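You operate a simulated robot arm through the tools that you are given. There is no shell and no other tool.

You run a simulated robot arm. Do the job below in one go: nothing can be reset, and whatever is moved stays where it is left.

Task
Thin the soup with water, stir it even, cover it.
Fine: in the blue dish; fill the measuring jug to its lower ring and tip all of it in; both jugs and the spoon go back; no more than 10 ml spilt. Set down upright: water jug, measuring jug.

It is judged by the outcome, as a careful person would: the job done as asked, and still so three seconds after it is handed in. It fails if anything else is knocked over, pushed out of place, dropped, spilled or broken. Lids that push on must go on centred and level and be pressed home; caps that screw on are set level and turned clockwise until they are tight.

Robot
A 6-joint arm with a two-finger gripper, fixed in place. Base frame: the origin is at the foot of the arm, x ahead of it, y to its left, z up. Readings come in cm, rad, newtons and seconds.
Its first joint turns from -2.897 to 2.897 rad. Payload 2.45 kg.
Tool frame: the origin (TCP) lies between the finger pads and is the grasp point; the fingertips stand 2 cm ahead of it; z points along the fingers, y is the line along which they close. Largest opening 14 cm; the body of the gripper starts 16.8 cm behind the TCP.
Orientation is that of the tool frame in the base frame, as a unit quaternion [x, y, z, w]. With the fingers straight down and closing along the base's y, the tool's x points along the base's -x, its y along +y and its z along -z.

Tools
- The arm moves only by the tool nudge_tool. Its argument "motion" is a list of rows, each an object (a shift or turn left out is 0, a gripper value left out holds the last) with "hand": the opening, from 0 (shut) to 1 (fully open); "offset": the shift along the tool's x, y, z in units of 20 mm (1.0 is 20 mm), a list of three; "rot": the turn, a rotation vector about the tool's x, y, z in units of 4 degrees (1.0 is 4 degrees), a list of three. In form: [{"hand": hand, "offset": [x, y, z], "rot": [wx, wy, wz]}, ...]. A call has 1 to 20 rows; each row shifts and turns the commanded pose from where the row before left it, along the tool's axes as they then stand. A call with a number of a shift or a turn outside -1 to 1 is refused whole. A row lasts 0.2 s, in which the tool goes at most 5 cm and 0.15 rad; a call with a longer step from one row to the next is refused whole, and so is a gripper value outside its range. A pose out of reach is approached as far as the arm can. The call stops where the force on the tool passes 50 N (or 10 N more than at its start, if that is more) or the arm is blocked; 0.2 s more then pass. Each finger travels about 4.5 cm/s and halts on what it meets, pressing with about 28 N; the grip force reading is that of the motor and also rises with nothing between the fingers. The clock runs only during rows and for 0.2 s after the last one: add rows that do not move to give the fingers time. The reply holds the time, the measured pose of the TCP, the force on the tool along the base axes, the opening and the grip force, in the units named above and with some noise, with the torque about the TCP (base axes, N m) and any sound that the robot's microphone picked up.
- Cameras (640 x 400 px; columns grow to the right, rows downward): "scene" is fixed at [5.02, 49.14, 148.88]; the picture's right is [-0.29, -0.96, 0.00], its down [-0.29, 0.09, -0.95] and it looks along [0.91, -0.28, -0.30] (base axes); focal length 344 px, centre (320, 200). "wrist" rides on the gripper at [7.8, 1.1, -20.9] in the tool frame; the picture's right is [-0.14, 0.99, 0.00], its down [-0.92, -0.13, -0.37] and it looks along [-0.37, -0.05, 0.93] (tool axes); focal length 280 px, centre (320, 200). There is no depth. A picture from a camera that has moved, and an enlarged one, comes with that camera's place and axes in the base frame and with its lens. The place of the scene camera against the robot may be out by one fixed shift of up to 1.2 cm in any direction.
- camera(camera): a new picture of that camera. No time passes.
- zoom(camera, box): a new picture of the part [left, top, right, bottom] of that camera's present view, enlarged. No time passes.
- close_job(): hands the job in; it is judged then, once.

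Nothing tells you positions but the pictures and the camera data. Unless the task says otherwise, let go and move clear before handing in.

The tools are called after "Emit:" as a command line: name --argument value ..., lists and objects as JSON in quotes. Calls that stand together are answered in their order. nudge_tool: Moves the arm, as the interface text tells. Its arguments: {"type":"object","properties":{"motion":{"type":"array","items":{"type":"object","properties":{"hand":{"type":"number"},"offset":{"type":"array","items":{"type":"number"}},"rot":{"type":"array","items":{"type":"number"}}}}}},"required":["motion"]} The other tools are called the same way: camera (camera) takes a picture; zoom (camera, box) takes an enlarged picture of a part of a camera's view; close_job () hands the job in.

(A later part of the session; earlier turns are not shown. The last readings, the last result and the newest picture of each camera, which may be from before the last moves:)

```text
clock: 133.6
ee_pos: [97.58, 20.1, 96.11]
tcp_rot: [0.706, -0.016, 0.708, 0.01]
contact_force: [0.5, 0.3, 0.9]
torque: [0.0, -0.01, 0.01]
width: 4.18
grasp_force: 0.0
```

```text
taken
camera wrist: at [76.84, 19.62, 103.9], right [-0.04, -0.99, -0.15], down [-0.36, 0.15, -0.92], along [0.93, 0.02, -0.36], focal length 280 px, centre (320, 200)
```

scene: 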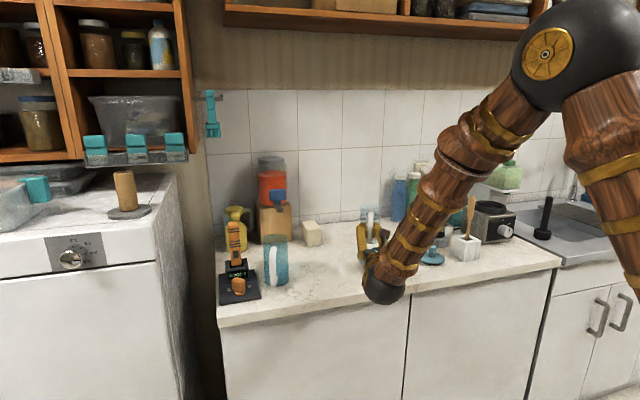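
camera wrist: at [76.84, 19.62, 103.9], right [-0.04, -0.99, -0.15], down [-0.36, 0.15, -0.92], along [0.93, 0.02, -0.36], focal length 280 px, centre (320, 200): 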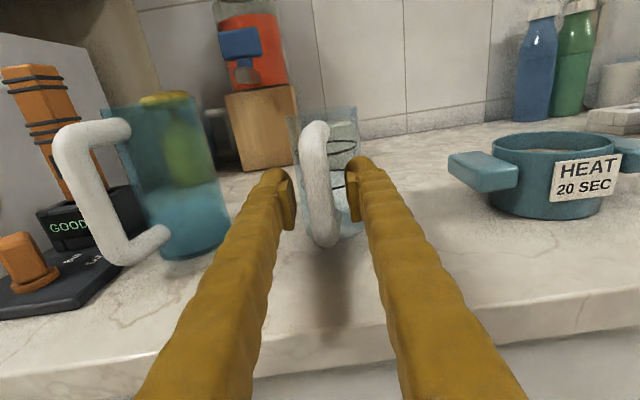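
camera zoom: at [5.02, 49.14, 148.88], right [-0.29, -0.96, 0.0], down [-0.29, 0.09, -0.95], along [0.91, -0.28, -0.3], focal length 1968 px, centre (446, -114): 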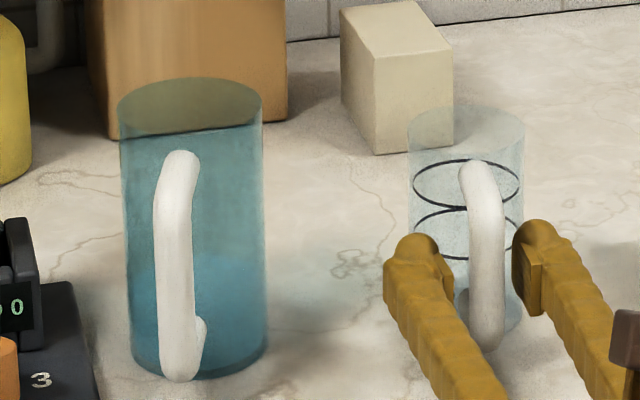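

Both jugs are back. I'll retract, rise and move right to look at the dish, lid and spoon.

Emit:
nudge_tool --motion '[{"offset": [0, 0, -0.8]}, {"offset": [0, 0, -1]}, {"offset": [0, 0, -1]}, {"offset": [0, 0, -1]}, {"offset": [0, 0, -1]}, {"offset": [1, 0, 0], "rot": [-0.6, 0, 0]}, {"offset": [1, 0, 0], "rot": [-0.6, 0, 0]}, {"offset": [1, 0, 0], "rot": [-0.6, 0, 0]}, {"offset": [1, 0, 0], "rot": [-0.6, 0, 0]}, {"offset": [1, 0, 0], "rot": [-0.6, 0, 0]}, {"offset": [1, 0, 0], "rot": [-0.6, 0, 0]}, {"offset": [1, 0, 0], "rot": [-0.6, 0, 0]}, {"offset": [1, 0, 0], "rot": [-0.6, 0, 0]}, {"offset": [1, 0, 0], "rot": [-0.6, 0, 0]}, {"offset": [1, 0, 0], "rot": [-0.6, 0, 0]}, {"offset": [1, 0, 0], "rot": [-0.6, 0, 0]}, {"offset": [1, 0, 0], "rot": [-0.6, 0, 0]}]'

Emit:
nudge_tool --motion '[{"offset": [0, 0.9, 0.5]}, {"offset": [0, 0.9, 0.5]}, {"offset": [0, 0.9, 0.5]}, {"offset": [0, 0.9, 0.5]}, {"offset": [0, 0.9, 0.5]}, {"offset": [0, 0.9, 0.5]}, {"offset": [0, 0.9, 0.5]}, {"offset": [0, 0.9, 0.5]}, {"offset": [0, 0.9, 0.5]}, {"offset": [0, 0.9, 0.5]}, {"offset": [0, 0.9, 0.5]}, {"offset": [0, 0.9, 0.5]}, {}]'

Emit:
camera --camera "wrist"

Emit:
camera --camera "scene"

```text
clock: 137.2
ee_pos: [87.97, 20.26, 120.01]
tcp_rot: [0.682, -0.193, 0.681, 0.187]
contact_force: [1.2, 0.4, -0.6]
torque: [-0.05, 0.0, 0.0]
width: 4.19
grasp_force: 0.1
```

```text
clock: 140.0
ee_pos: [87.31, -4.38, 119.86]
tcp_rot: [0.682, -0.191, 0.682, 0.185]
contact_force: [-0.3, -0.4, 0.1]
torque: [-0.01, -0.02, 0.0]
width: 4.19
grasp_force: 0.0
```

```text
taken
camera wrist: at [68.91, 5.28, 127.72], right [-0.51, -0.85, -0.15], down [-0.25, 0.31, -0.92], along [0.82, -0.43, -0.37], focal length 280 px, centre (320, 200)
```

wrist: 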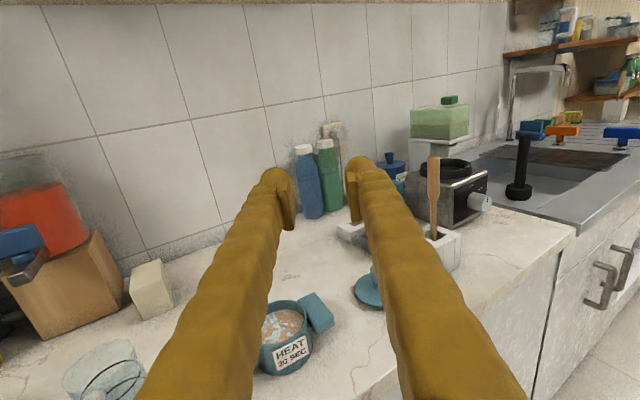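

```text
taken
```

scene: 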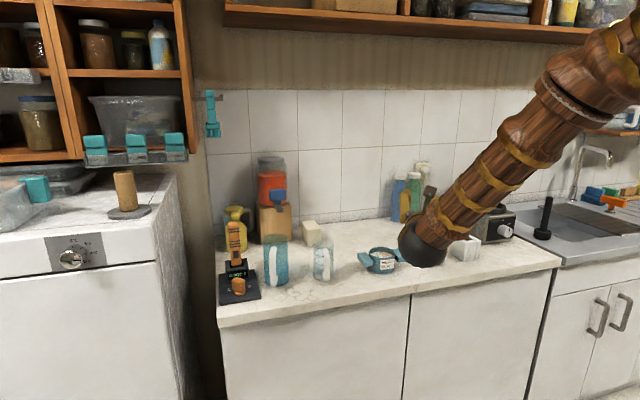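

The soup now shows unmixed streaks, so it needs stirring. I'll zoom in on the dish, spoon and lid.

Emit:
zoom --camera "wrist" --box '[390, 140, 510, 290]'

Emit:
zoom --camera "scene" --box '[350, 235, 410, 285]'

Emit:
zoom --camera "scene" --box '[230, 240, 350, 310]'

```text
2.67 times, centred on (450, 215) of wrist
camera zoom: at [68.91, 5.28, 127.72], right [-0.51, -0.85, -0.15], down [-0.25, 0.31, -0.92], along [0.82, -0.43, -0.37], focal length 748 px, centre (-27, 160)
```

zoom: 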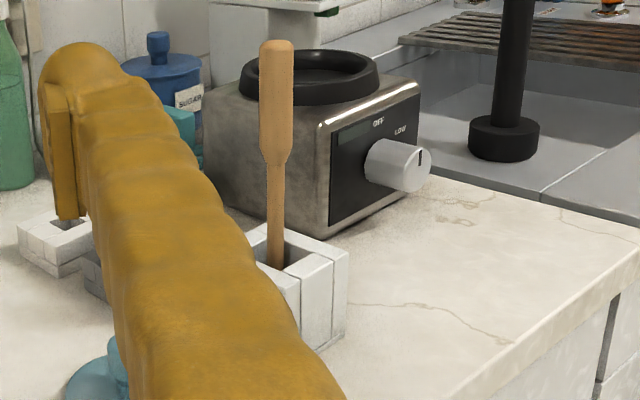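

```text
8.00 times, centred on (380, 260) of scene
camera zoom: at [5.02, 49.14, 148.88], right [-0.29, -0.96, 0.0], down [-0.29, 0.09, -0.95], along [0.91, -0.28, -0.3], focal length 2756 px, centre (-160, -280)
```

zoom: 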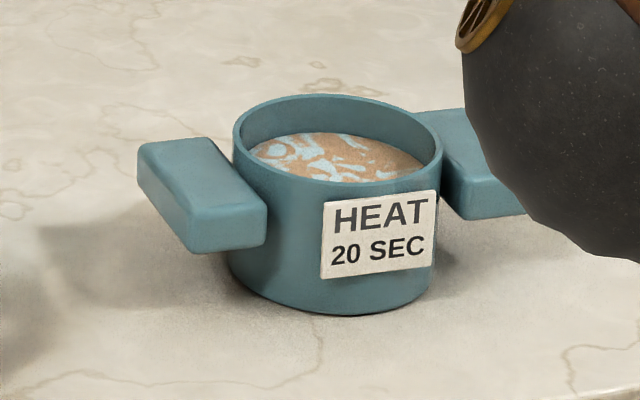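

```text
5.33 times, centred on (290, 275) of scene
camera zoom: at [5.02, 49.14, 148.88], right [-0.29, -0.96, 0.0], down [-0.29, 0.09, -0.95], along [0.91, -0.28, -0.3], focal length 1837 px, centre (480, -200)
```

zoom: 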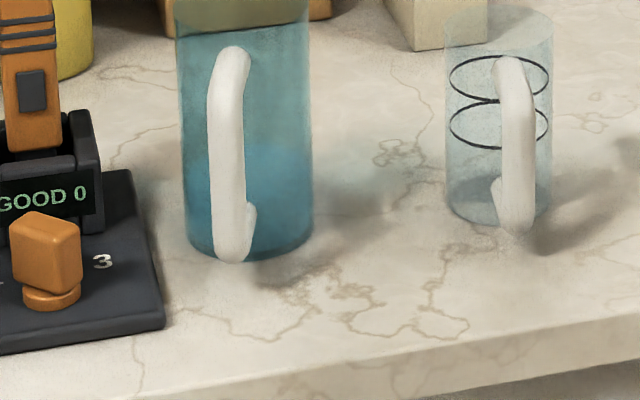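

No spills are visible. The spoon stands upright at about (99.7, -33.8), with its top near z 114. I'll line up on its thick grip section.

Emit:
nudge_tool --motion '[{"hand": 0.4, "rot": [-0.5, 0, 0]}, {"offset": [-0.49, 0.9, 0.82]}, {"offset": [-0.49, 0.9, 0.82]}, {"offset": [-0.49, 0.9, 0.82]}, {"offset": [-0.49, 0.9, 0.82]}, {"offset": [-0.49, 0.9, 0.82]}, {"offset": [-0.49, 0.9, 0.82]}, {"offset": [-0.49, 0.9, 0.82]}, {"offset": [-0.49, 0.9, 0.82]}, {"offset": [-0.49, 0.9, 0.82]}, {"offset": [-0.49, 0.9, 0.82]}, {}]'

Emit:
camera --camera "wrist"

Emit:
camera --camera "scene"

```text
clock: 142.6
ee_pos: [91.2, -28.33, 109.97]
tcp_rot: [0.678, -0.204, 0.678, 0.198]
contact_force: [-0.1, 0.4, 0.1]
torque: [0.0, -0.03, 0.02]
width: 5.59
grasp_force: 0.0
```

```text
taken
camera wrist: at [73.2, -18.03, 117.93], right [-0.54, -0.83, -0.15], down [-0.24, 0.32, -0.92], along [0.81, -0.46, -0.37], focal length 280 px, centre (320, 200)
```

wrist: 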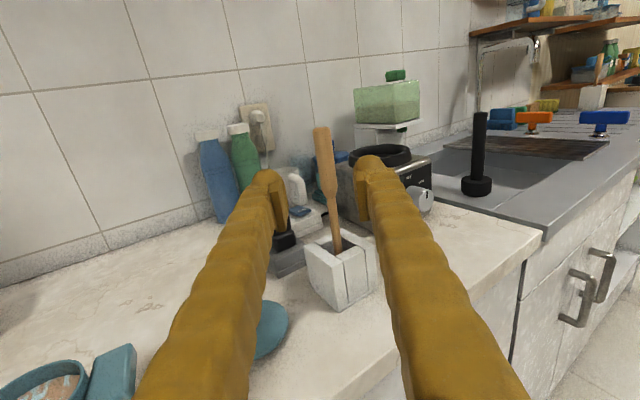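

```text
taken
```

scene: 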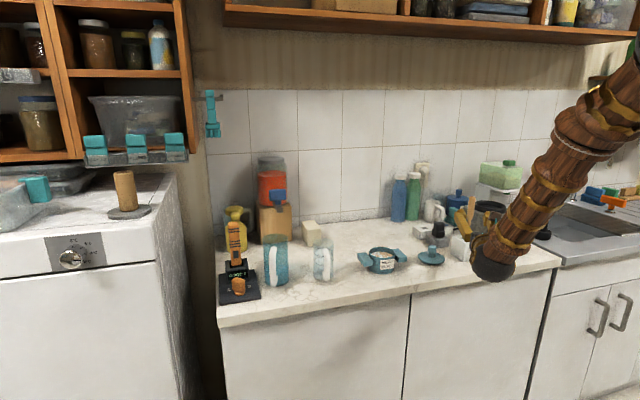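

Emit:
nudge_tool --motion '[{"offset": [0, 0.2, 0.8]}, {"offset": [0, 0.17, 1]}, {"offset": [0, 0, 1]}, {"offset": [0, 0, 0.8]}, {}]'

Emit:
camera --camera "wrist"

Emit:
zoom --camera "scene" --box '[420, 180, 520, 270]'

```text
clock: 143.8
ee_pos: [96.78, -33.08, 109.88]
tcp_rot: [0.678, -0.203, 0.678, 0.197]
contact_force: [0.3, -1.8, -1.1]
torque: [-0.04, 0.0, 0.01]
width: 5.59
grasp_force: 0.0
```

```text
taken
camera wrist: at [78.67, -22.58, 117.77], right [-0.54, -0.83, -0.15], down [-0.24, 0.32, -0.92], along [0.81, -0.46, -0.37], focal length 280 px, centre (320, 200)
```

wrist: 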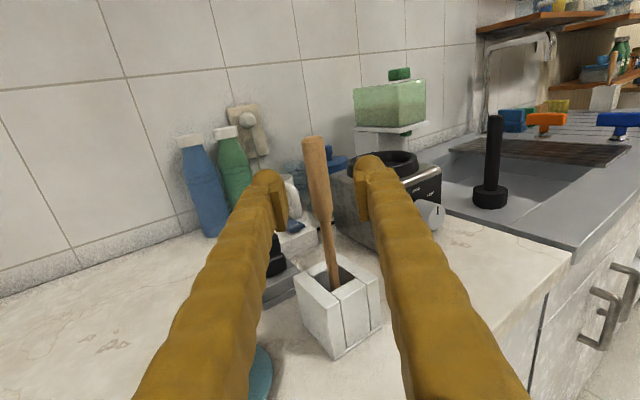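

```text
4.44 times, centred on (470, 225) of scene
camera zoom: at [5.02, 49.14, 148.88], right [-0.29, -0.96, 0.0], down [-0.29, 0.09, -0.95], along [0.91, -0.28, -0.3], focal length 1531 px, centre (-347, 89)
```

zoom: 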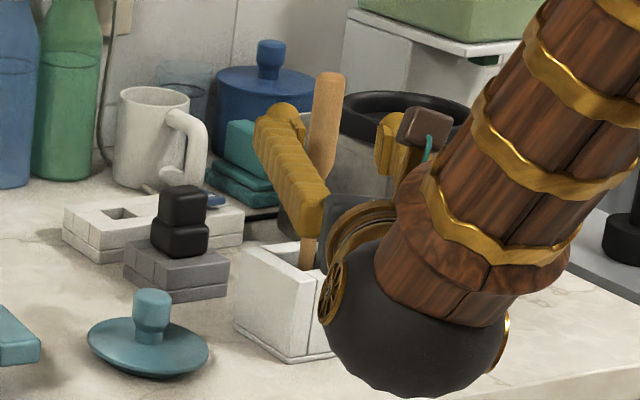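

Emit:
nudge_tool --motion '[{"offset": [0, 0.15, 0.4]}, {"offset": [0, 0, 0.4]}, {}]'

Emit:
zoom --camera "wrist" --box '[240, 110, 420, 240]'

Emit:
zoom --camera "scene" --box '[440, 190, 500, 240]'

```text
clock: 144.6
ee_pos: [97.88, -33.95, 109.82]
tcp_rot: [0.678, -0.203, 0.678, 0.198]
contact_force: [0.2, -0.1, 0.0]
torque: [-0.02, 0.02, 0.05]
width: 5.6
grasp_force: 0.0
```

```text
3.08 times, centred on (330, 175) of wrist
camera zoom: at [79.88, -23.69, 117.76], right [-0.54, -0.83, -0.15], down [-0.24, 0.32, -0.92], along [0.81, -0.46, -0.37], focal length 863 px, centre (289, 277)
```

zoom: 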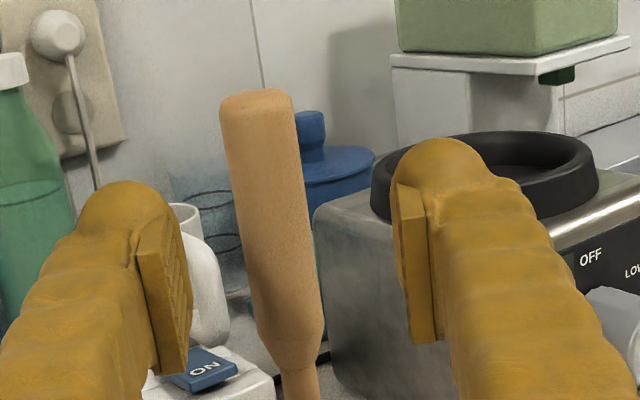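

```text
8.00 times, centred on (470, 215) of scene
camera zoom: at [5.02, 49.14, 148.88], right [-0.29, -0.96, 0.0], down [-0.29, 0.09, -0.95], along [0.91, -0.28, -0.3], focal length 2756 px, centre (-880, 80)
```

zoom: 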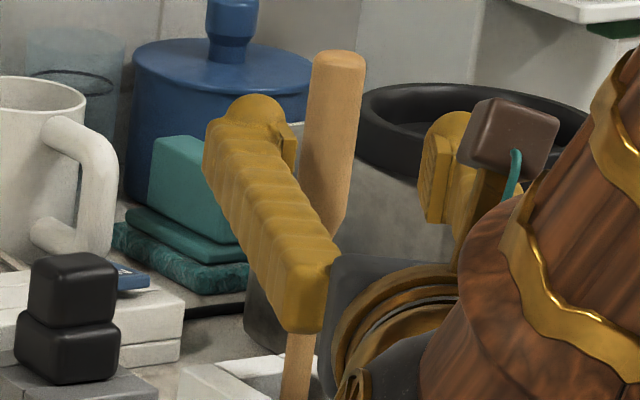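

The spoon's grip is between the pads. I'll close.

Emit:
nudge_tool --motion '[{"hand": 0.25}, {"hand": 0.15}, {"hand": 0.05}, {"hand": 0.0}, {}, {}, {}]'

Emit:
zoom --camera "wrist" --box '[240, 110, 420, 240]'

Emit:
zoom --camera "scene" --box '[430, 190, 510, 260]'

```text
clock: 146.2
ee_pos: [97.99, -33.93, 109.78]
tcp_rot: [0.679, -0.203, 0.678, 0.197]
contact_force: [-0.8, 0.6, -0.6]
torque: [0.02, -0.01, -0.03]
width: 0.0
grasp_force: 28.1
```

```text
3.08 times, centred on (330, 175) of wrist
camera zoom: at [79.88, -23.69, 117.74], right [-0.54, -0.83, -0.15], down [-0.24, 0.32, -0.92], along [0.81, -0.46, -0.37], focal length 863 px, centre (289, 277)
```

zoom: 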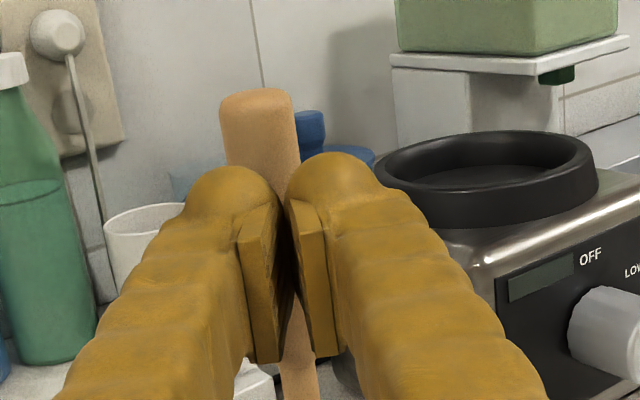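

```text
5.71 times, centred on (470, 225) of scene
camera zoom: at [5.02, 49.14, 148.88], right [-0.29, -0.96, 0.0], down [-0.29, 0.09, -0.95], along [0.91, -0.28, -0.3], focal length 1968 px, centre (-537, 57)
```

zoom: 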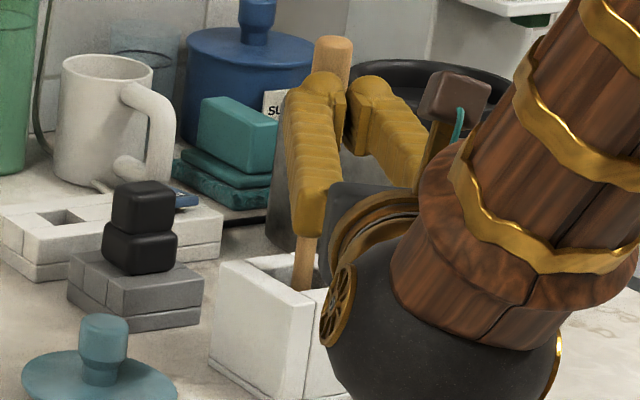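

The spoon is further ahead than judged and the fingers closed in front of it without touching. I'll reopen, advance about 3.5 cm and try again.

Emit:
nudge_tool --motion '[{"hand": 0.2}, {"hand": 0.4}, {}, {}, {"offset": [0, 0, 0.6]}, {"offset": [0, 0, 0.6]}, {"offset": [0, 0, 0.5]}, {}]'

Emit:
zoom --camera "wrist" --box '[240, 110, 420, 240]'

Emit:
zoom --camera "scene" --box '[430, 190, 510, 260]'

```text
clock: 148.0
ee_pos: [100.69, -35.91, 109.88]
tcp_rot: [0.678, -0.203, 0.678, 0.197]
contact_force: [-0.4, 0.3, 0.2]
torque: [-0.03, 0.03, 0.01]
width: 5.61
grasp_force: 0.0
```

```text
3.08 times, centred on (330, 175) of wrist
camera zoom: at [82.78, -25.6, 117.71], right [-0.54, -0.83, -0.15], down [-0.24, 0.32, -0.92], along [0.81, -0.46, -0.37], focal length 863 px, centre (289, 277)
```

zoom: 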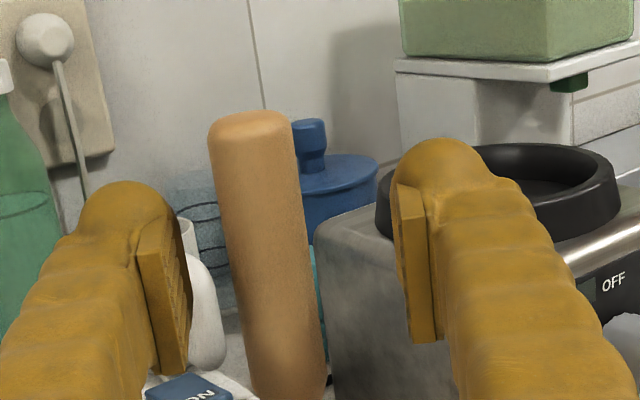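

```text
5.71 times, centred on (470, 225) of scene
camera zoom: at [5.02, 49.14, 148.88], right [-0.29, -0.96, 0.0], down [-0.29, 0.09, -0.95], along [0.91, -0.28, -0.3], focal length 1968 px, centre (-537, 57)
```

zoom: 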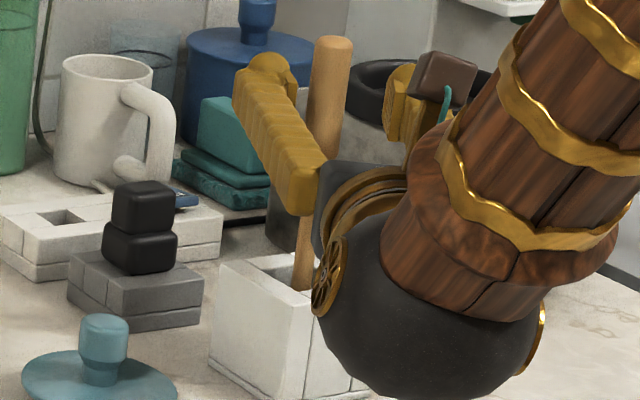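

Emit:
nudge_tool --motion '[{"offset": [0, -0.1, 0.45]}, {"offset": [0, 0, 0.4]}, {}, {"hand": 0.3}, {"hand": 0.15}, {"hand": 0.05}, {"hand": 0.0}, {}, {}, {}]'

Emit:
zoom --camera "wrist" --box '[240, 110, 420, 240]'

Emit:
zoom --camera "scene" --box '[430, 190, 510, 260]'

```text
clock: 150.2
ee_pos: [102.43, -36.67, 109.73]
tcp_rot: [0.678, -0.204, 0.678, 0.198]
contact_force: [0.1, 0.1, 0.1]
torque: [-0.01, -0.01, -0.01]
width: 1.53
grasp_force: 27.7
```

```text
3.08 times, centred on (330, 175) of wrist
camera zoom: at [84.47, -26.33, 117.72], right [-0.54, -0.83, -0.15], down [-0.24, 0.32, -0.92], along [0.81, -0.46, -0.37], focal length 863 px, centre (289, 277)
```

zoom: 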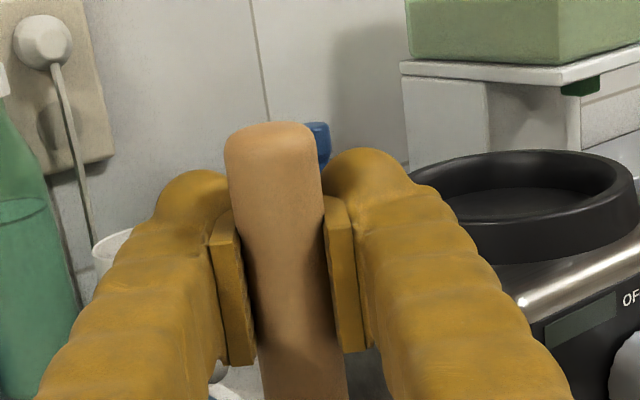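

```text
5.71 times, centred on (470, 225) of scene
camera zoom: at [5.02, 49.14, 148.88], right [-0.29, -0.96, 0.0], down [-0.29, 0.09, -0.95], along [0.91, -0.28, -0.3], focal length 1968 px, centre (-537, 57)
```

zoom: 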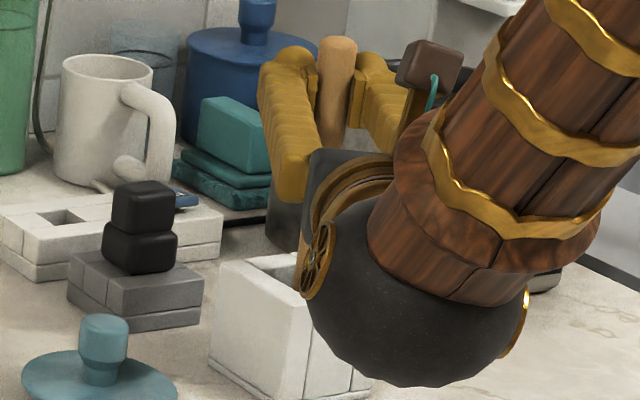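

The spoon is gripped. I'll lift it straight up out of the holder.

Emit:
nudge_tool --motion '[{"offset": [0.3, 0, 0]}, {"offset": [0.5, 0, 0]}, {"offset": [0.5, 0, 0]}, {"offset": [0.5, 0, 0]}, {"offset": [0.5, 0, 0]}, {"offset": [0.6, 0, 0]}, {"offset": [0.6, 0, 0]}, {"offset": [0.6, 0, 0]}, {"offset": [0.6, 0, 0]}, {"offset": [0.6, 0, 0]}, {"offset": [0.6, 0, 0]}, {}]'

Emit:
camera --camera "wrist"

Emit:
zoom --camera "scene" --box '[400, 170, 520, 270]'

```text
clock: 152.8
ee_pos: [102.32, -36.71, 121.53]
tcp_rot: [0.679, -0.203, 0.678, 0.197]
contact_force: [0.0, 0.3, -0.4]
torque: [-0.01, 0.0, 0.0]
width: 1.51
grasp_force: 27.9
```

```text
taken
camera wrist: at [84.39, -26.34, 129.5], right [-0.54, -0.83, -0.15], down [-0.24, 0.32, -0.92], along [0.81, -0.46, -0.37], focal length 280 px, centre (320, 200)
```

wrist: 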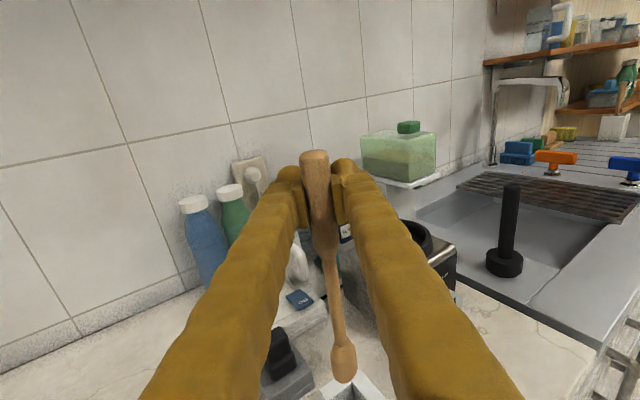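

```text
4.00 times, centred on (460, 220) of scene
camera zoom: at [5.02, 49.14, 148.88], right [-0.29, -0.96, 0.0], down [-0.29, 0.09, -0.95], along [0.91, -0.28, -0.3], focal length 1378 px, centre (-240, 120)
```

zoom: 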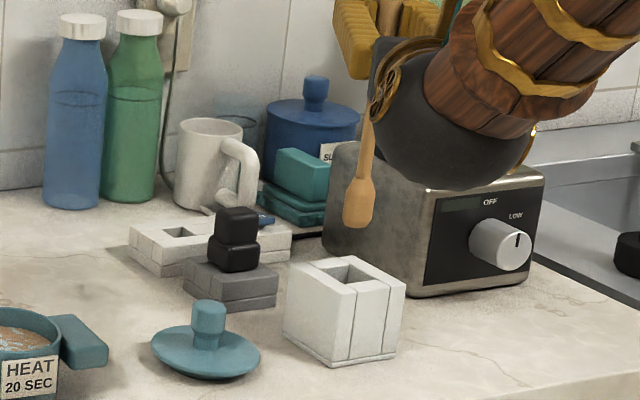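

The spoon is clear, with its tip about 21 cm below the grip. I'll carry it over the dish.

Emit:
nudge_tool --motion '[{"offset": [0, -0.5, -0.314]}, {"offset": [0, -0.85, -0.534]}, {"offset": [0, -0.85, -0.534]}, {"offset": [0, -0.85, -0.534]}, {"offset": [0, -0.85, -0.534]}, {"offset": [0, -0.85, -0.534]}, {"offset": [0, -0.85, -0.534]}, {"offset": [0, -0.85, -0.534]}, {"offset": [0, -0.85, -0.534]}, {"offset": [0, -0.85, -0.534]}, {"offset": [0, -0.85, -0.534]}, {"offset": [0, -0.85, -0.534]}, {"offset": [0, -0.85, -0.534]}, {"offset": [0, -0.85, -0.534]}, {"offset": [0, -0.85, -0.534]}, {"offset": [0, -0.85, -0.534]}, {"offset": [0, -0.85, -0.534]}, {"offset": [0, -0.47, -0.295]}, {}]'

Emit:
camera --camera "wrist"

Emit:
zoom --camera "scene" --box '[330, 190, 430, 290]'

```text
clock: 156.8
ee_pos: [102.69, -2.32, 121.84]
tcp_rot: [0.678, -0.203, 0.678, 0.197]
contact_force: [0.4, -0.1, -0.2]
torque: [-0.02, 0.0, -0.01]
width: 1.52
grasp_force: 27.5
```

```text
taken
camera wrist: at [84.65, 7.95, 129.71], right [-0.54, -0.83, -0.15], down [-0.24, 0.32, -0.92], along [0.81, -0.46, -0.37], focal length 280 px, centre (320, 200)
```

wrist: 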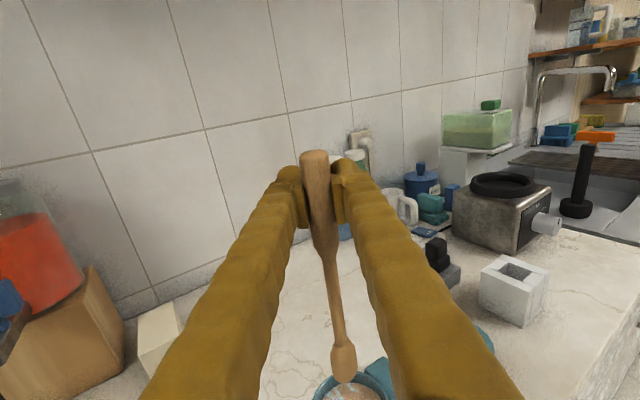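

```text
4.00 times, centred on (380, 240) of scene
camera zoom: at [5.02, 49.14, 148.88], right [-0.29, -0.96, 0.0], down [-0.29, 0.09, -0.95], along [0.91, -0.28, -0.3], focal length 1378 px, centre (80, 40)
```

zoom: 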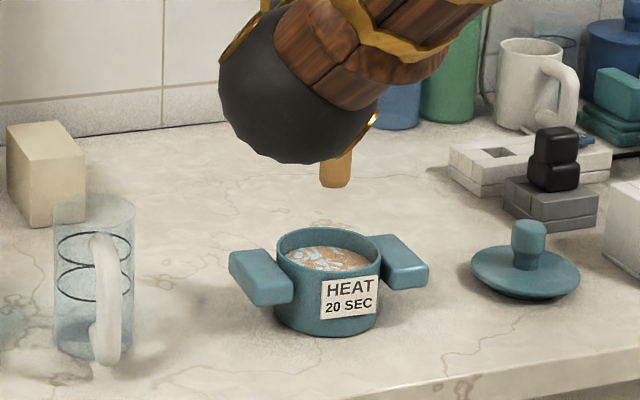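

The spoon is centred over the dish. I'll lower it into the soup.

Emit:
nudge_tool --motion '[{"offset": [-0.9, 0, 0]}, {"offset": [-0.9, 0, 0]}, {"offset": [-0.9, 0, 0]}, {"offset": [-0.8, 0, 0]}, {"offset": [-0.7, 0, 0]}, {"offset": [-0.6, 0, 0]}, {}]'

Emit:
zoom --camera "scene" --box '[350, 230, 410, 285]'

Emit:
camera --camera "wrist"

```text
clock: 158.4
ee_pos: [102.79, -2.22, 112.47]
tcp_rot: [0.678, -0.203, 0.678, 0.198]
contact_force: [0.1, 0.0, -0.3]
torque: [-0.02, 0.03, -0.01]
width: 1.58
grasp_force: 27.9
```

```text
7.27 times, centred on (380, 258) of scene
camera zoom: at [5.02, 49.14, 148.88], right [-0.29, -0.96, 0.0], down [-0.29, 0.09, -0.95], along [0.91, -0.28, -0.3], focal length 2505 px, centre (-116, -218)
```

zoom: 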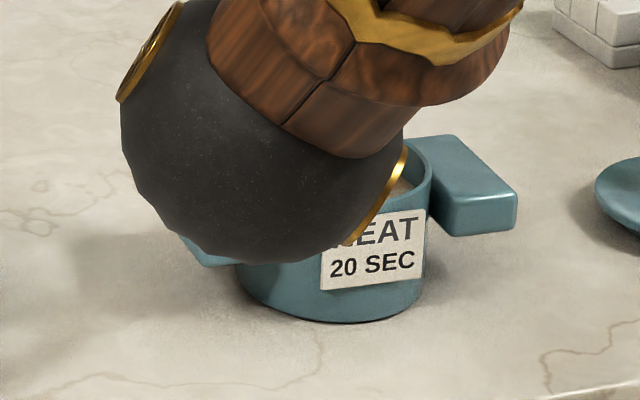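

```text
taken
camera wrist: at [84.88, 8.1, 120.29], right [-0.54, -0.83, -0.15], down [-0.24, 0.32, -0.92], along [0.81, -0.46, -0.37], focal length 280 px, centre (320, 200)
```

wrist: 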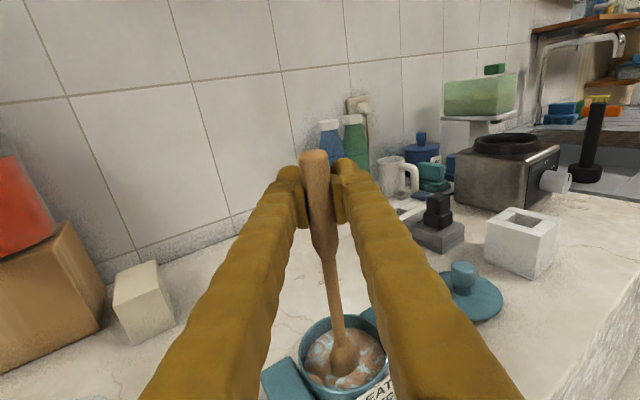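

Emit:
zoom --camera "wrist" --box '[260, 290, 420, 400]'

```text
3.64 times, centred on (340, 345) of wrist
camera zoom: at [84.88, 8.1, 120.29], right [-0.54, -0.83, -0.15], down [-0.24, 0.32, -0.92], along [0.81, -0.46, -0.37], focal length 1020 px, centre (247, -327)
```

zoom: 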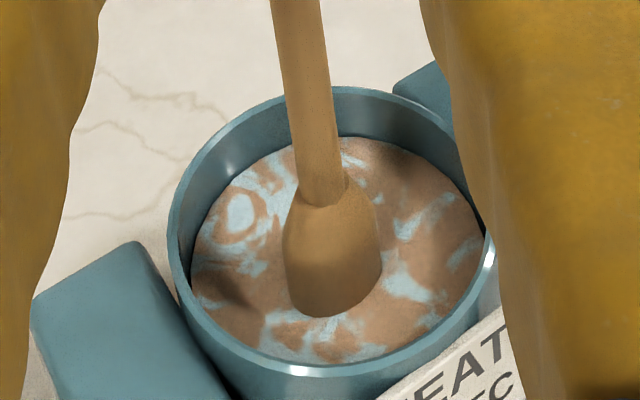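

The spoon tip is in the soup, about 1 cm off centre toward the hand. I'll recentre, go a little deeper and make a first gentle circle.

Emit:
nudge_tool --motion '[{"offset": [-0.25, 0, 0.25]}, {"offset": [-0.25, 0, 0.25]}, {"offset": [-0.2, 0, 0]}, {"offset": [0, 0.4, 0]}, {"offset": [0, 0.4, 0]}, {"offset": [0, -0.107, 0.4]}, {"offset": [0, -0.293, 0.293]}, {"offset": [0, -0.4, 0.107]}, {"offset": [0, -0.4, -0.107]}, {"offset": [0, -0.293, -0.293]}, {"offset": [0, -0.107, -0.4]}, {"offset": [0, 0.107, -0.4]}, {"offset": [0, 0.293, -0.293]}, {"offset": [0, 0.4, -0.107]}, {"offset": [0, 0.4, 0.107]}, {"offset": [0, 0.293, 0.293]}, {"offset": [0, 0.107, 0.4]}, {}]'

Emit:
zoom --camera "wrist" --box '[260, 290, 420, 400]'

```text
clock: 162.2
ee_pos: [102.85, -3.81, 111.04]
tcp_rot: [0.679, -0.203, 0.678, 0.196]
contact_force: [-0.2, -0.2, -0.1]
torque: [0.0, 0.0, 0.01]
width: 1.64
grasp_force: 28.1
```

```text
3.64 times, centred on (340, 345) of wrist
camera zoom: at [84.83, 6.36, 118.8], right [-0.54, -0.83, -0.15], down [-0.24, 0.32, -0.92], along [0.81, -0.46, -0.37], focal length 1020 px, centre (247, -327)
```

zoom: 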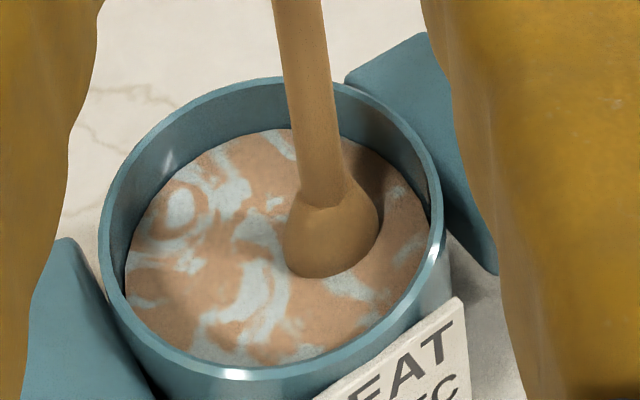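

The spoon moves freely and the streaks are spreading. I'll stir with several full circles.

Emit:
nudge_tool --motion '[{"offset": [0, 0.15, 0]}, {"offset": [0, -0.278, 0.672]}, {"offset": [0, -0.672, 0.278]}, {"offset": [0, -0.672, -0.278]}, {"offset": [0, -0.278, -0.672]}, {"offset": [0, 0.278, -0.672]}, {"offset": [0, 0.672, -0.278]}, {"offset": [0, 0.672, 0.278]}, {"offset": [0, 0.278, 0.672]}, {"offset": [0, -0.278, 0.672]}, {"offset": [0, -0.672, 0.278]}, {"offset": [0, -0.672, -0.278]}, {"offset": [0, -0.278, -0.672]}, {"offset": [0, 0.278, -0.672]}, {"offset": [0, 0.672, -0.278]}, {"offset": [0, 0.672, 0.278]}, {"offset": [0, 0.278, 0.672]}]'

Emit:
zoom --camera "wrist" --box '[260, 290, 420, 400]'

```text
clock: 165.8
ee_pos: [102.58, -4.29, 110.69]
tcp_rot: [0.678, -0.203, 0.678, 0.197]
contact_force: [-0.3, 0.0, -0.6]
torque: [0.0, 0.03, -0.01]
width: 1.64
grasp_force: 28.2
```

```text
3.64 times, centred on (340, 345) of wrist
camera zoom: at [84.58, 6.07, 118.75], right [-0.54, -0.83, -0.15], down [-0.24, 0.32, -0.92], along [0.81, -0.46, -0.37], focal length 1020 px, centre (247, -327)
```

zoom: 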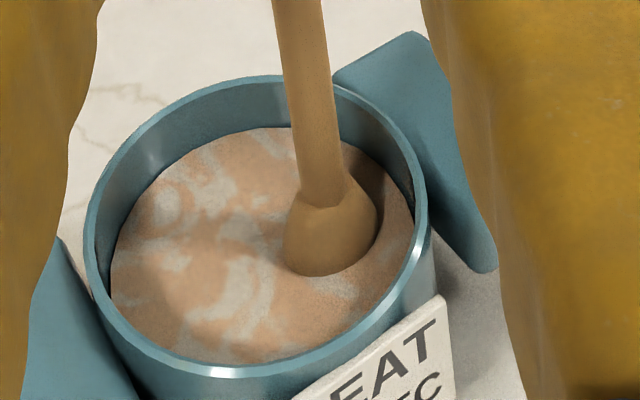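

It's blending. I'll keep stirring.

Emit:
nudge_tool --motion '[{"offset": [0, -0.278, 0.672]}, {"offset": [0, -0.672, 0.278]}, {"offset": [0, -0.672, -0.278]}, {"offset": [0, -0.278, -0.672]}, {"offset": [0, 0.278, -0.672]}, {"offset": [0, 0.672, -0.278]}, {"offset": [0, 0.672, 0.278]}, {"offset": [0, 0.278, 0.672]}, {"offset": [0, -0.278, 0.672]}, {"offset": [0, -0.672, 0.278]}, {"offset": [0, -0.672, -0.278]}, {"offset": [0, -0.278, -0.672]}, {"offset": [0, 0.278, -0.672]}, {"offset": [0, 0.672, -0.278]}, {"offset": [0, 0.672, 0.278]}, {"offset": [0, 0.278, 0.672]}]'

Emit:
nudge_tool --motion '[{"offset": [0, -0.278, 0.672]}, {"offset": [0, -0.672, 0.278]}, {"offset": [0, -0.672, -0.278]}, {"offset": [0, -0.278, -0.672]}, {"offset": [0, 0.278, -0.672]}, {"offset": [0, 0.672, -0.278]}, {"offset": [0, 0.672, 0.278]}, {"offset": [0, 0.278, 0.672]}, {"offset": [0, -0.278, 0.672]}, {"offset": [0, -0.672, 0.278]}, {"offset": [0, -0.672, -0.278]}, {"offset": [0, -0.278, -0.672]}, {"offset": [0, 0.278, -0.672]}, {"offset": [0, 0.672, -0.278]}, {"offset": [0, 0.672, 0.278]}, {"offset": [0, 0.278, 0.672]}]'

Emit:
zoom --camera "wrist" --box '[260, 290, 420, 400]'

```text
clock: 169.2
ee_pos: [102.73, -4.56, 110.75]
tcp_rot: [0.678, -0.203, 0.678, 0.197]
contact_force: [-0.7, -0.4, -0.8]
torque: [0.0, -0.04, -0.02]
width: 1.65
grasp_force: 28.1
```

```text
clock: 172.6
ee_pos: [102.63, -4.27, 110.85]
tcp_rot: [0.678, -0.204, 0.678, 0.197]
contact_force: [0.1, -0.4, 0.3]
torque: [-0.02, 0.03, 0.02]
width: 1.64
grasp_force: 27.7
```

```text
3.64 times, centred on (340, 345) of wrist
camera zoom: at [84.67, 5.94, 118.73], right [-0.54, -0.83, -0.15], down [-0.24, 0.32, -0.92], along [0.81, -0.46, -0.37], focal length 1020 px, centre (247, -327)
```

zoom: 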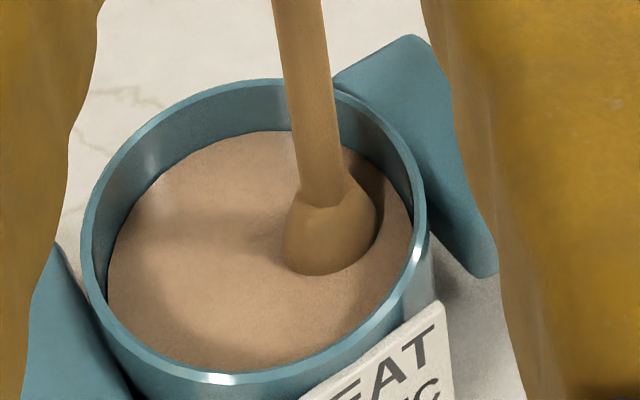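

The colour looks uniform. I'll do two more turns for good measure, then centre the spoon and lift it slowly so it drips into the dish.

Emit:
nudge_tool --motion '[{"offset": [0, -0.278, 0.672]}, {"offset": [0, -0.672, 0.278]}, {"offset": [0, -0.672, -0.278]}, {"offset": [0, -0.278, -0.672]}, {"offset": [0, 0.278, -0.672]}, {"offset": [0, 0.672, -0.278]}, {"offset": [0, 0.672, 0.278]}, {"offset": [0, 0.278, 0.672]}, {"offset": [0, -0.278, 0.672]}, {"offset": [0, -0.672, 0.278]}, {"offset": [0, -0.672, -0.278]}, {"offset": [0, -0.278, -0.672]}, {"offset": [0, 0.278, -0.672]}, {"offset": [0, 0.672, -0.278]}, {"offset": [0, 0.672, 0.278]}, {"offset": [0, 0.278, 0.672]}, {"offset": [0, -0.5, 0]}, {"offset": [0, -0.45, 0]}, {}]'

Emit:
nudge_tool --motion '[{"offset": [0.3, 0, 0]}, {"offset": [0.4, 0, 0]}, {"offset": [0.4, 0, 0]}, {"offset": [0.4, 0, 0]}, {"offset": [0.4, 0, 0]}, {"offset": [0.4, 0, 0]}, {}, {}, {}, {"offset": [0.5, 0, 0]}, {"offset": [0.6, 0, 0]}, {"offset": [0.7, 0, 0]}, {"offset": [0.7, 0, 0]}, {"offset": [0.7, 0, 0]}, {}]'

Emit:
camera --camera "wrist"

Emit:
zoom --camera "scene" --box '[330, 190, 430, 290]'

```text
clock: 176.6
ee_pos: [103.71, -2.61, 110.77]
tcp_rot: [0.679, -0.203, 0.678, 0.197]
contact_force: [-0.1, 0.0, -0.6]
torque: [-0.01, -0.03, 0.0]
width: 1.67
grasp_force: 28.1
```

```text
clock: 179.8
ee_pos: [103.68, -2.83, 121.88]
tcp_rot: [0.678, -0.204, 0.678, 0.197]
contact_force: [-0.5, 0.8, -0.3]
torque: [-0.02, 0.01, -0.02]
width: 1.65
grasp_force: 28.0
```

```text
taken
camera wrist: at [85.73, 7.44, 129.73], right [-0.54, -0.83, -0.14], down [-0.24, 0.32, -0.92], along [0.81, -0.46, -0.37], focal length 280 px, centre (320, 200)
```

wrist: 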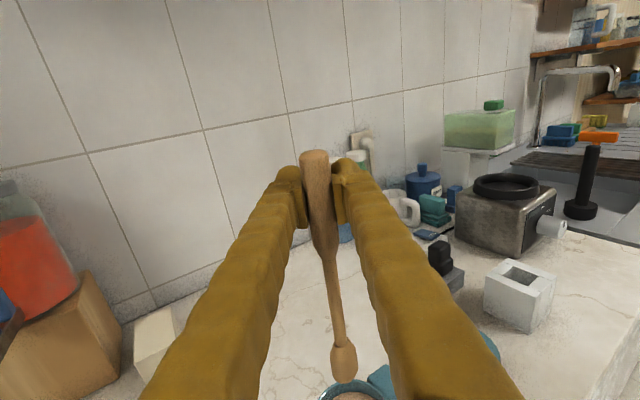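

```text
4.00 times, centred on (380, 240) of scene
camera zoom: at [5.02, 49.14, 148.88], right [-0.29, -0.96, 0.0], down [-0.29, 0.09, -0.95], along [0.91, -0.28, -0.3], focal length 1378 px, centre (80, 40)
```

zoom: 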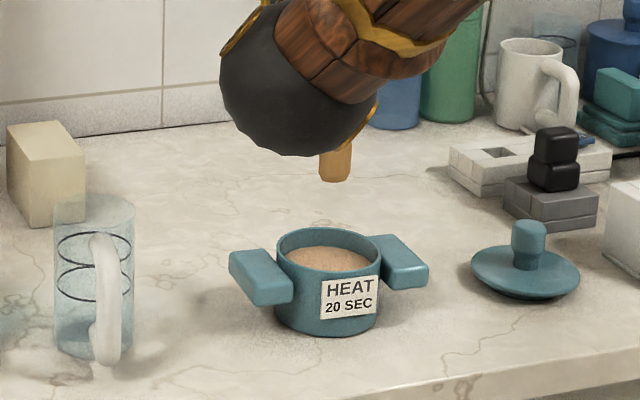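

The soup is even. I'll carry the spoon back above its holder.

Emit:
nudge_tool --motion '[{"offset": [0, 0.5, 0.3]}, {"offset": [0, 0.82, 0.494]}, {"offset": [0, 0.82, 0.494]}, {"offset": [0, 0.82, 0.494]}, {"offset": [0, 0.82, 0.494]}, {"offset": [0, 0.82, 0.494]}, {"offset": [0, 0.82, 0.494]}, {"offset": [0, 0.82, 0.494]}, {"offset": [0, 0.82, 0.494]}, {"offset": [0, 0.82, 0.494]}, {"offset": [0, 0.82, 0.494]}, {"offset": [0, 0.82, 0.494]}, {"offset": [0, 0.82, 0.494]}, {"offset": [0, 0.82, 0.494]}, {"offset": [0, 0.82, 0.494]}, {"offset": [0, 0.82, 0.494]}, {"offset": [0, 0.82, 0.494]}, {"offset": [0, 0.82, 0.494]}, {}, {}]'

Emit:
camera --camera "wrist"

Emit:
zoom --camera "scene" --box '[400, 170, 520, 270]'

```text
clock: 184.0
ee_pos: [102.66, -36.5, 121.56]
tcp_rot: [0.678, -0.203, 0.678, 0.198]
contact_force: [-0.1, 0.3, 0.0]
torque: [-0.01, -0.02, 0.0]
width: 1.65
grasp_force: 27.8
```

```text
taken
camera wrist: at [84.59, -26.28, 129.52], right [-0.54, -0.83, -0.15], down [-0.24, 0.32, -0.92], along [0.81, -0.46, -0.37], focal length 280 px, centre (320, 200)
```

wrist: 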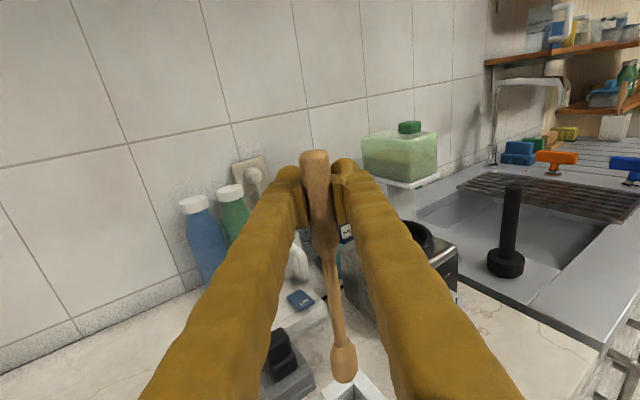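

```text
4.00 times, centred on (460, 220) of scene
camera zoom: at [5.02, 49.14, 148.88], right [-0.29, -0.96, 0.0], down [-0.29, 0.09, -0.95], along [0.91, -0.28, -0.3], focal length 1378 px, centre (-240, 120)
```

zoom: 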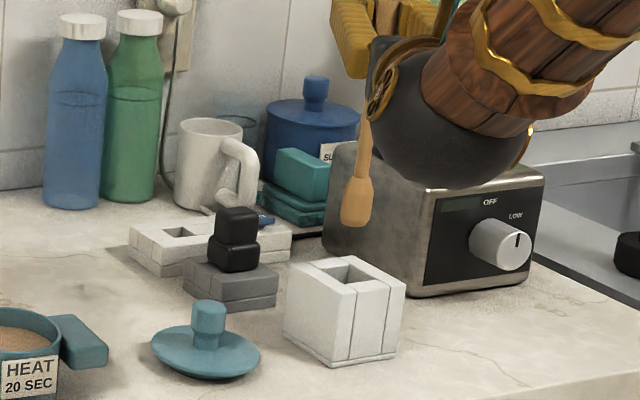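

Emit:
nudge_tool --motion '[{"offset": [-0.3, 0.16, -0.06]}, {"offset": [-0.6, 0, 0]}, {"offset": [-0.6, 0, 0]}, {"offset": [-0.5, 0, 0]}, {}]'

Emit:
zoom --camera "scene" --box '[440, 210, 500, 270]'

Emit:
zoom --camera "wrist" --box '[260, 290, 420, 400]'

```text
clock: 185.2
ee_pos: [102.44, -36.53, 117.64]
tcp_rot: [0.678, -0.204, 0.678, 0.197]
contact_force: [-1.4, 0.0, -0.3]
torque: [-0.02, -0.03, 0.02]
width: 1.64
grasp_force: 28.4
```

```text
6.67 times, centred on (470, 240) of scene
camera zoom: at [5.02, 49.14, 148.88], right [-0.29, -0.96, 0.0], down [-0.29, 0.09, -0.95], along [0.91, -0.28, -0.3], focal length 2296 px, centre (-680, -67)
```

zoom: 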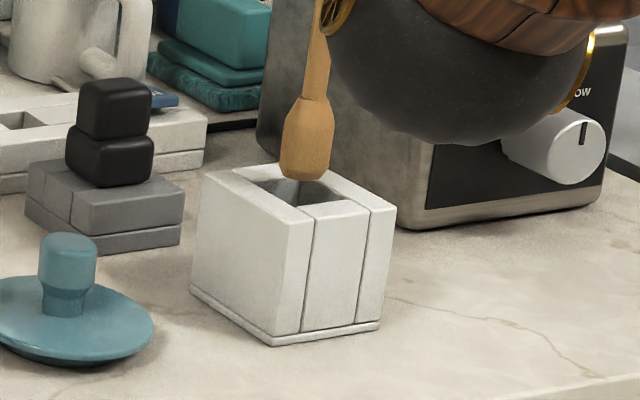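

```text
3.64 times, centred on (340, 345) of wrist
camera zoom: at [84.45, -26.27, 125.49], right [-0.54, -0.83, -0.15], down [-0.24, 0.32, -0.92], along [0.81, -0.46, -0.37], focal length 1020 px, centre (247, -327)
```

zoom: 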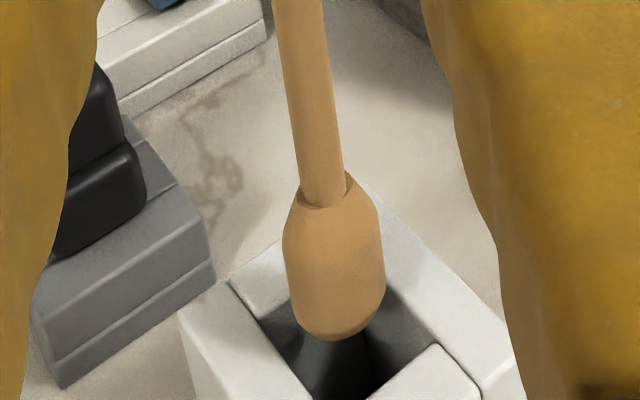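

The tip lines up with the opening. I'll lower it carefully.

Emit:
nudge_tool --motion '[{"offset": [-0.4, 0, 0]}, {"offset": [-0.4, 0, 0]}, {"offset": [-0.4, 0, 0]}, {}]'

Emit:
zoom --camera "scene" --box '[440, 210, 500, 270]'

Emit:
zoom --camera "wrist" --box '[260, 290, 420, 400]'

```text
clock: 186.2
ee_pos: [102.27, -36.49, 115.28]
tcp_rot: [0.678, -0.204, 0.678, 0.197]
contact_force: [0.5, 0.3, -0.2]
torque: [-0.04, 0.02, 0.01]
width: 1.63
grasp_force: 27.9
```

```text
6.67 times, centred on (470, 240) of scene
camera zoom: at [5.02, 49.14, 148.88], right [-0.29, -0.96, 0.0], down [-0.29, 0.09, -0.95], along [0.91, -0.28, -0.3], focal length 2296 px, centre (-680, -67)
```

zoom: 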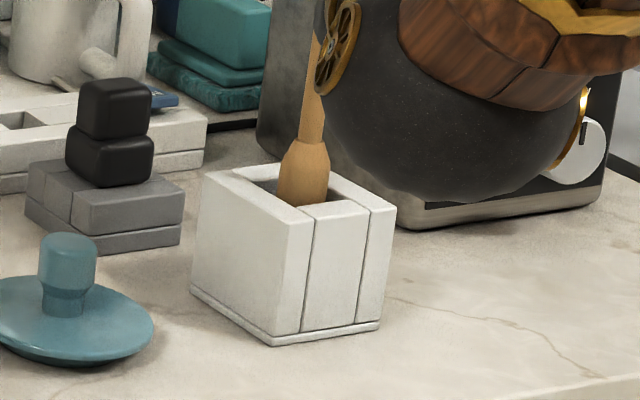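

```text
3.64 times, centred on (340, 345) of wrist
camera zoom: at [84.3, -26.25, 123.04], right [-0.54, -0.83, -0.15], down [-0.24, 0.32, -0.92], along [0.81, -0.46, -0.37], focal length 1020 px, centre (247, -327)
```

zoom: 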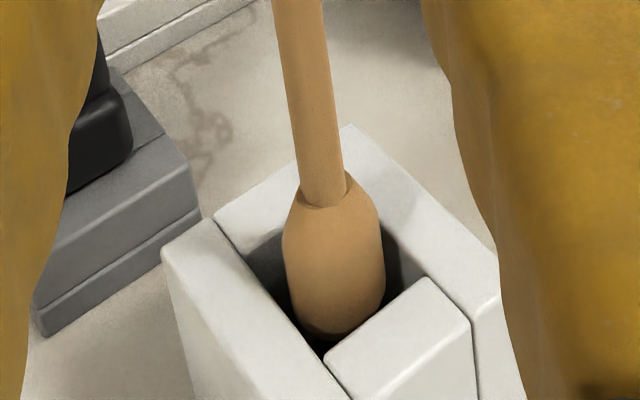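

Emit:
nudge_tool --motion '[{"offset": [0, 0.05, 0.2]}, {"offset": [-0.4, 0, 0]}, {"offset": [-0.4, 0, 0]}, {"offset": [-0.4, 0, 0]}, {}]'

Emit:
zoom --camera "wrist" --box '[260, 290, 420, 400]'

```text
clock: 187.4
ee_pos: [102.59, -36.89, 112.88]
tcp_rot: [0.678, -0.203, 0.678, 0.197]
contact_force: [-0.7, -0.6, -1.1]
torque: [0.02, -0.01, 0.01]
width: 1.63
grasp_force: 28.1
```

```text
3.64 times, centred on (340, 345) of wrist
camera zoom: at [84.66, -26.58, 120.64], right [-0.54, -0.83, -0.15], down [-0.24, 0.32, -0.92], along [0.81, -0.46, -0.37], focal length 1020 px, centre (247, -327)
```

zoom: 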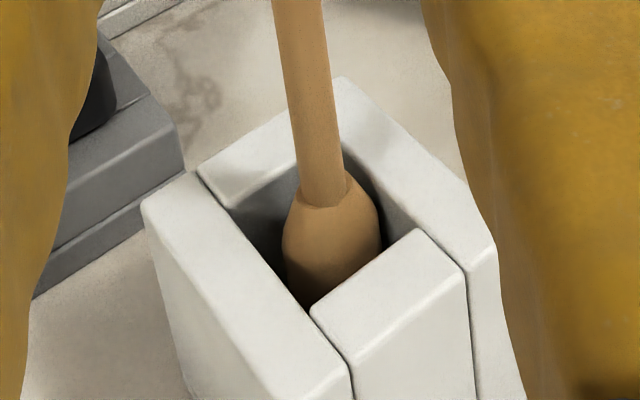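

It's sliding in. I'll continue to the bottom.

Emit:
nudge_tool --motion '[{"offset": [-0.4, 0, 0]}, {"offset": [-0.4, 0, 0]}, {"offset": [-0.3, 0, 0]}, {"offset": [-0.2, 0, 0]}, {"offset": [-0.15, 0, 0]}, {}]'

Emit:
zoom --camera "scene" --box '[420, 180, 520, 270]'

Emit:
zoom --camera "wrist" --box '[260, 290, 420, 400]'

```text
clock: 188.8
ee_pos: [102.61, -36.86, 109.86]
tcp_rot: [0.678, -0.204, 0.678, 0.197]
contact_force: [0.2, -0.5, -0.9]
torque: [0.02, 0.02, -0.01]
width: 1.65
grasp_force: 27.6
```

```text
4.44 times, centred on (470, 225) of scene
camera zoom: at [5.02, 49.14, 148.88], right [-0.29, -0.96, 0.0], down [-0.29, 0.09, -0.95], along [0.91, -0.28, -0.3], focal length 1531 px, centre (-347, 89)
```

zoom: 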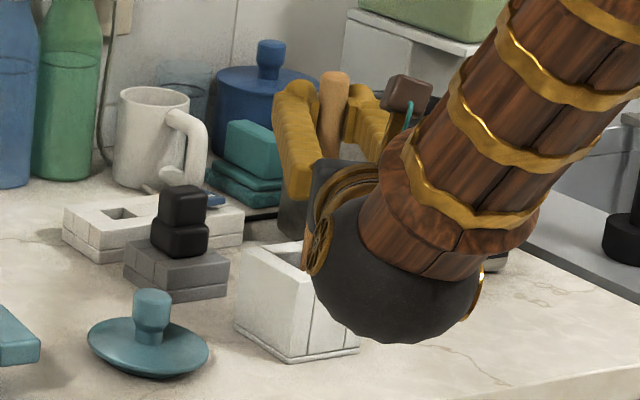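

```text
3.64 times, centred on (340, 345) of wrist
camera zoom: at [84.65, -26.58, 117.74], right [-0.54, -0.83, -0.15], down [-0.24, 0.32, -0.92], along [0.81, -0.46, -0.37], focal length 1020 px, centre (247, -327)
```

zoom: 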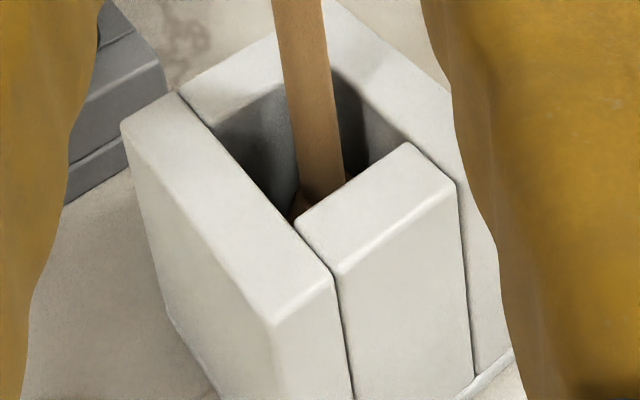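

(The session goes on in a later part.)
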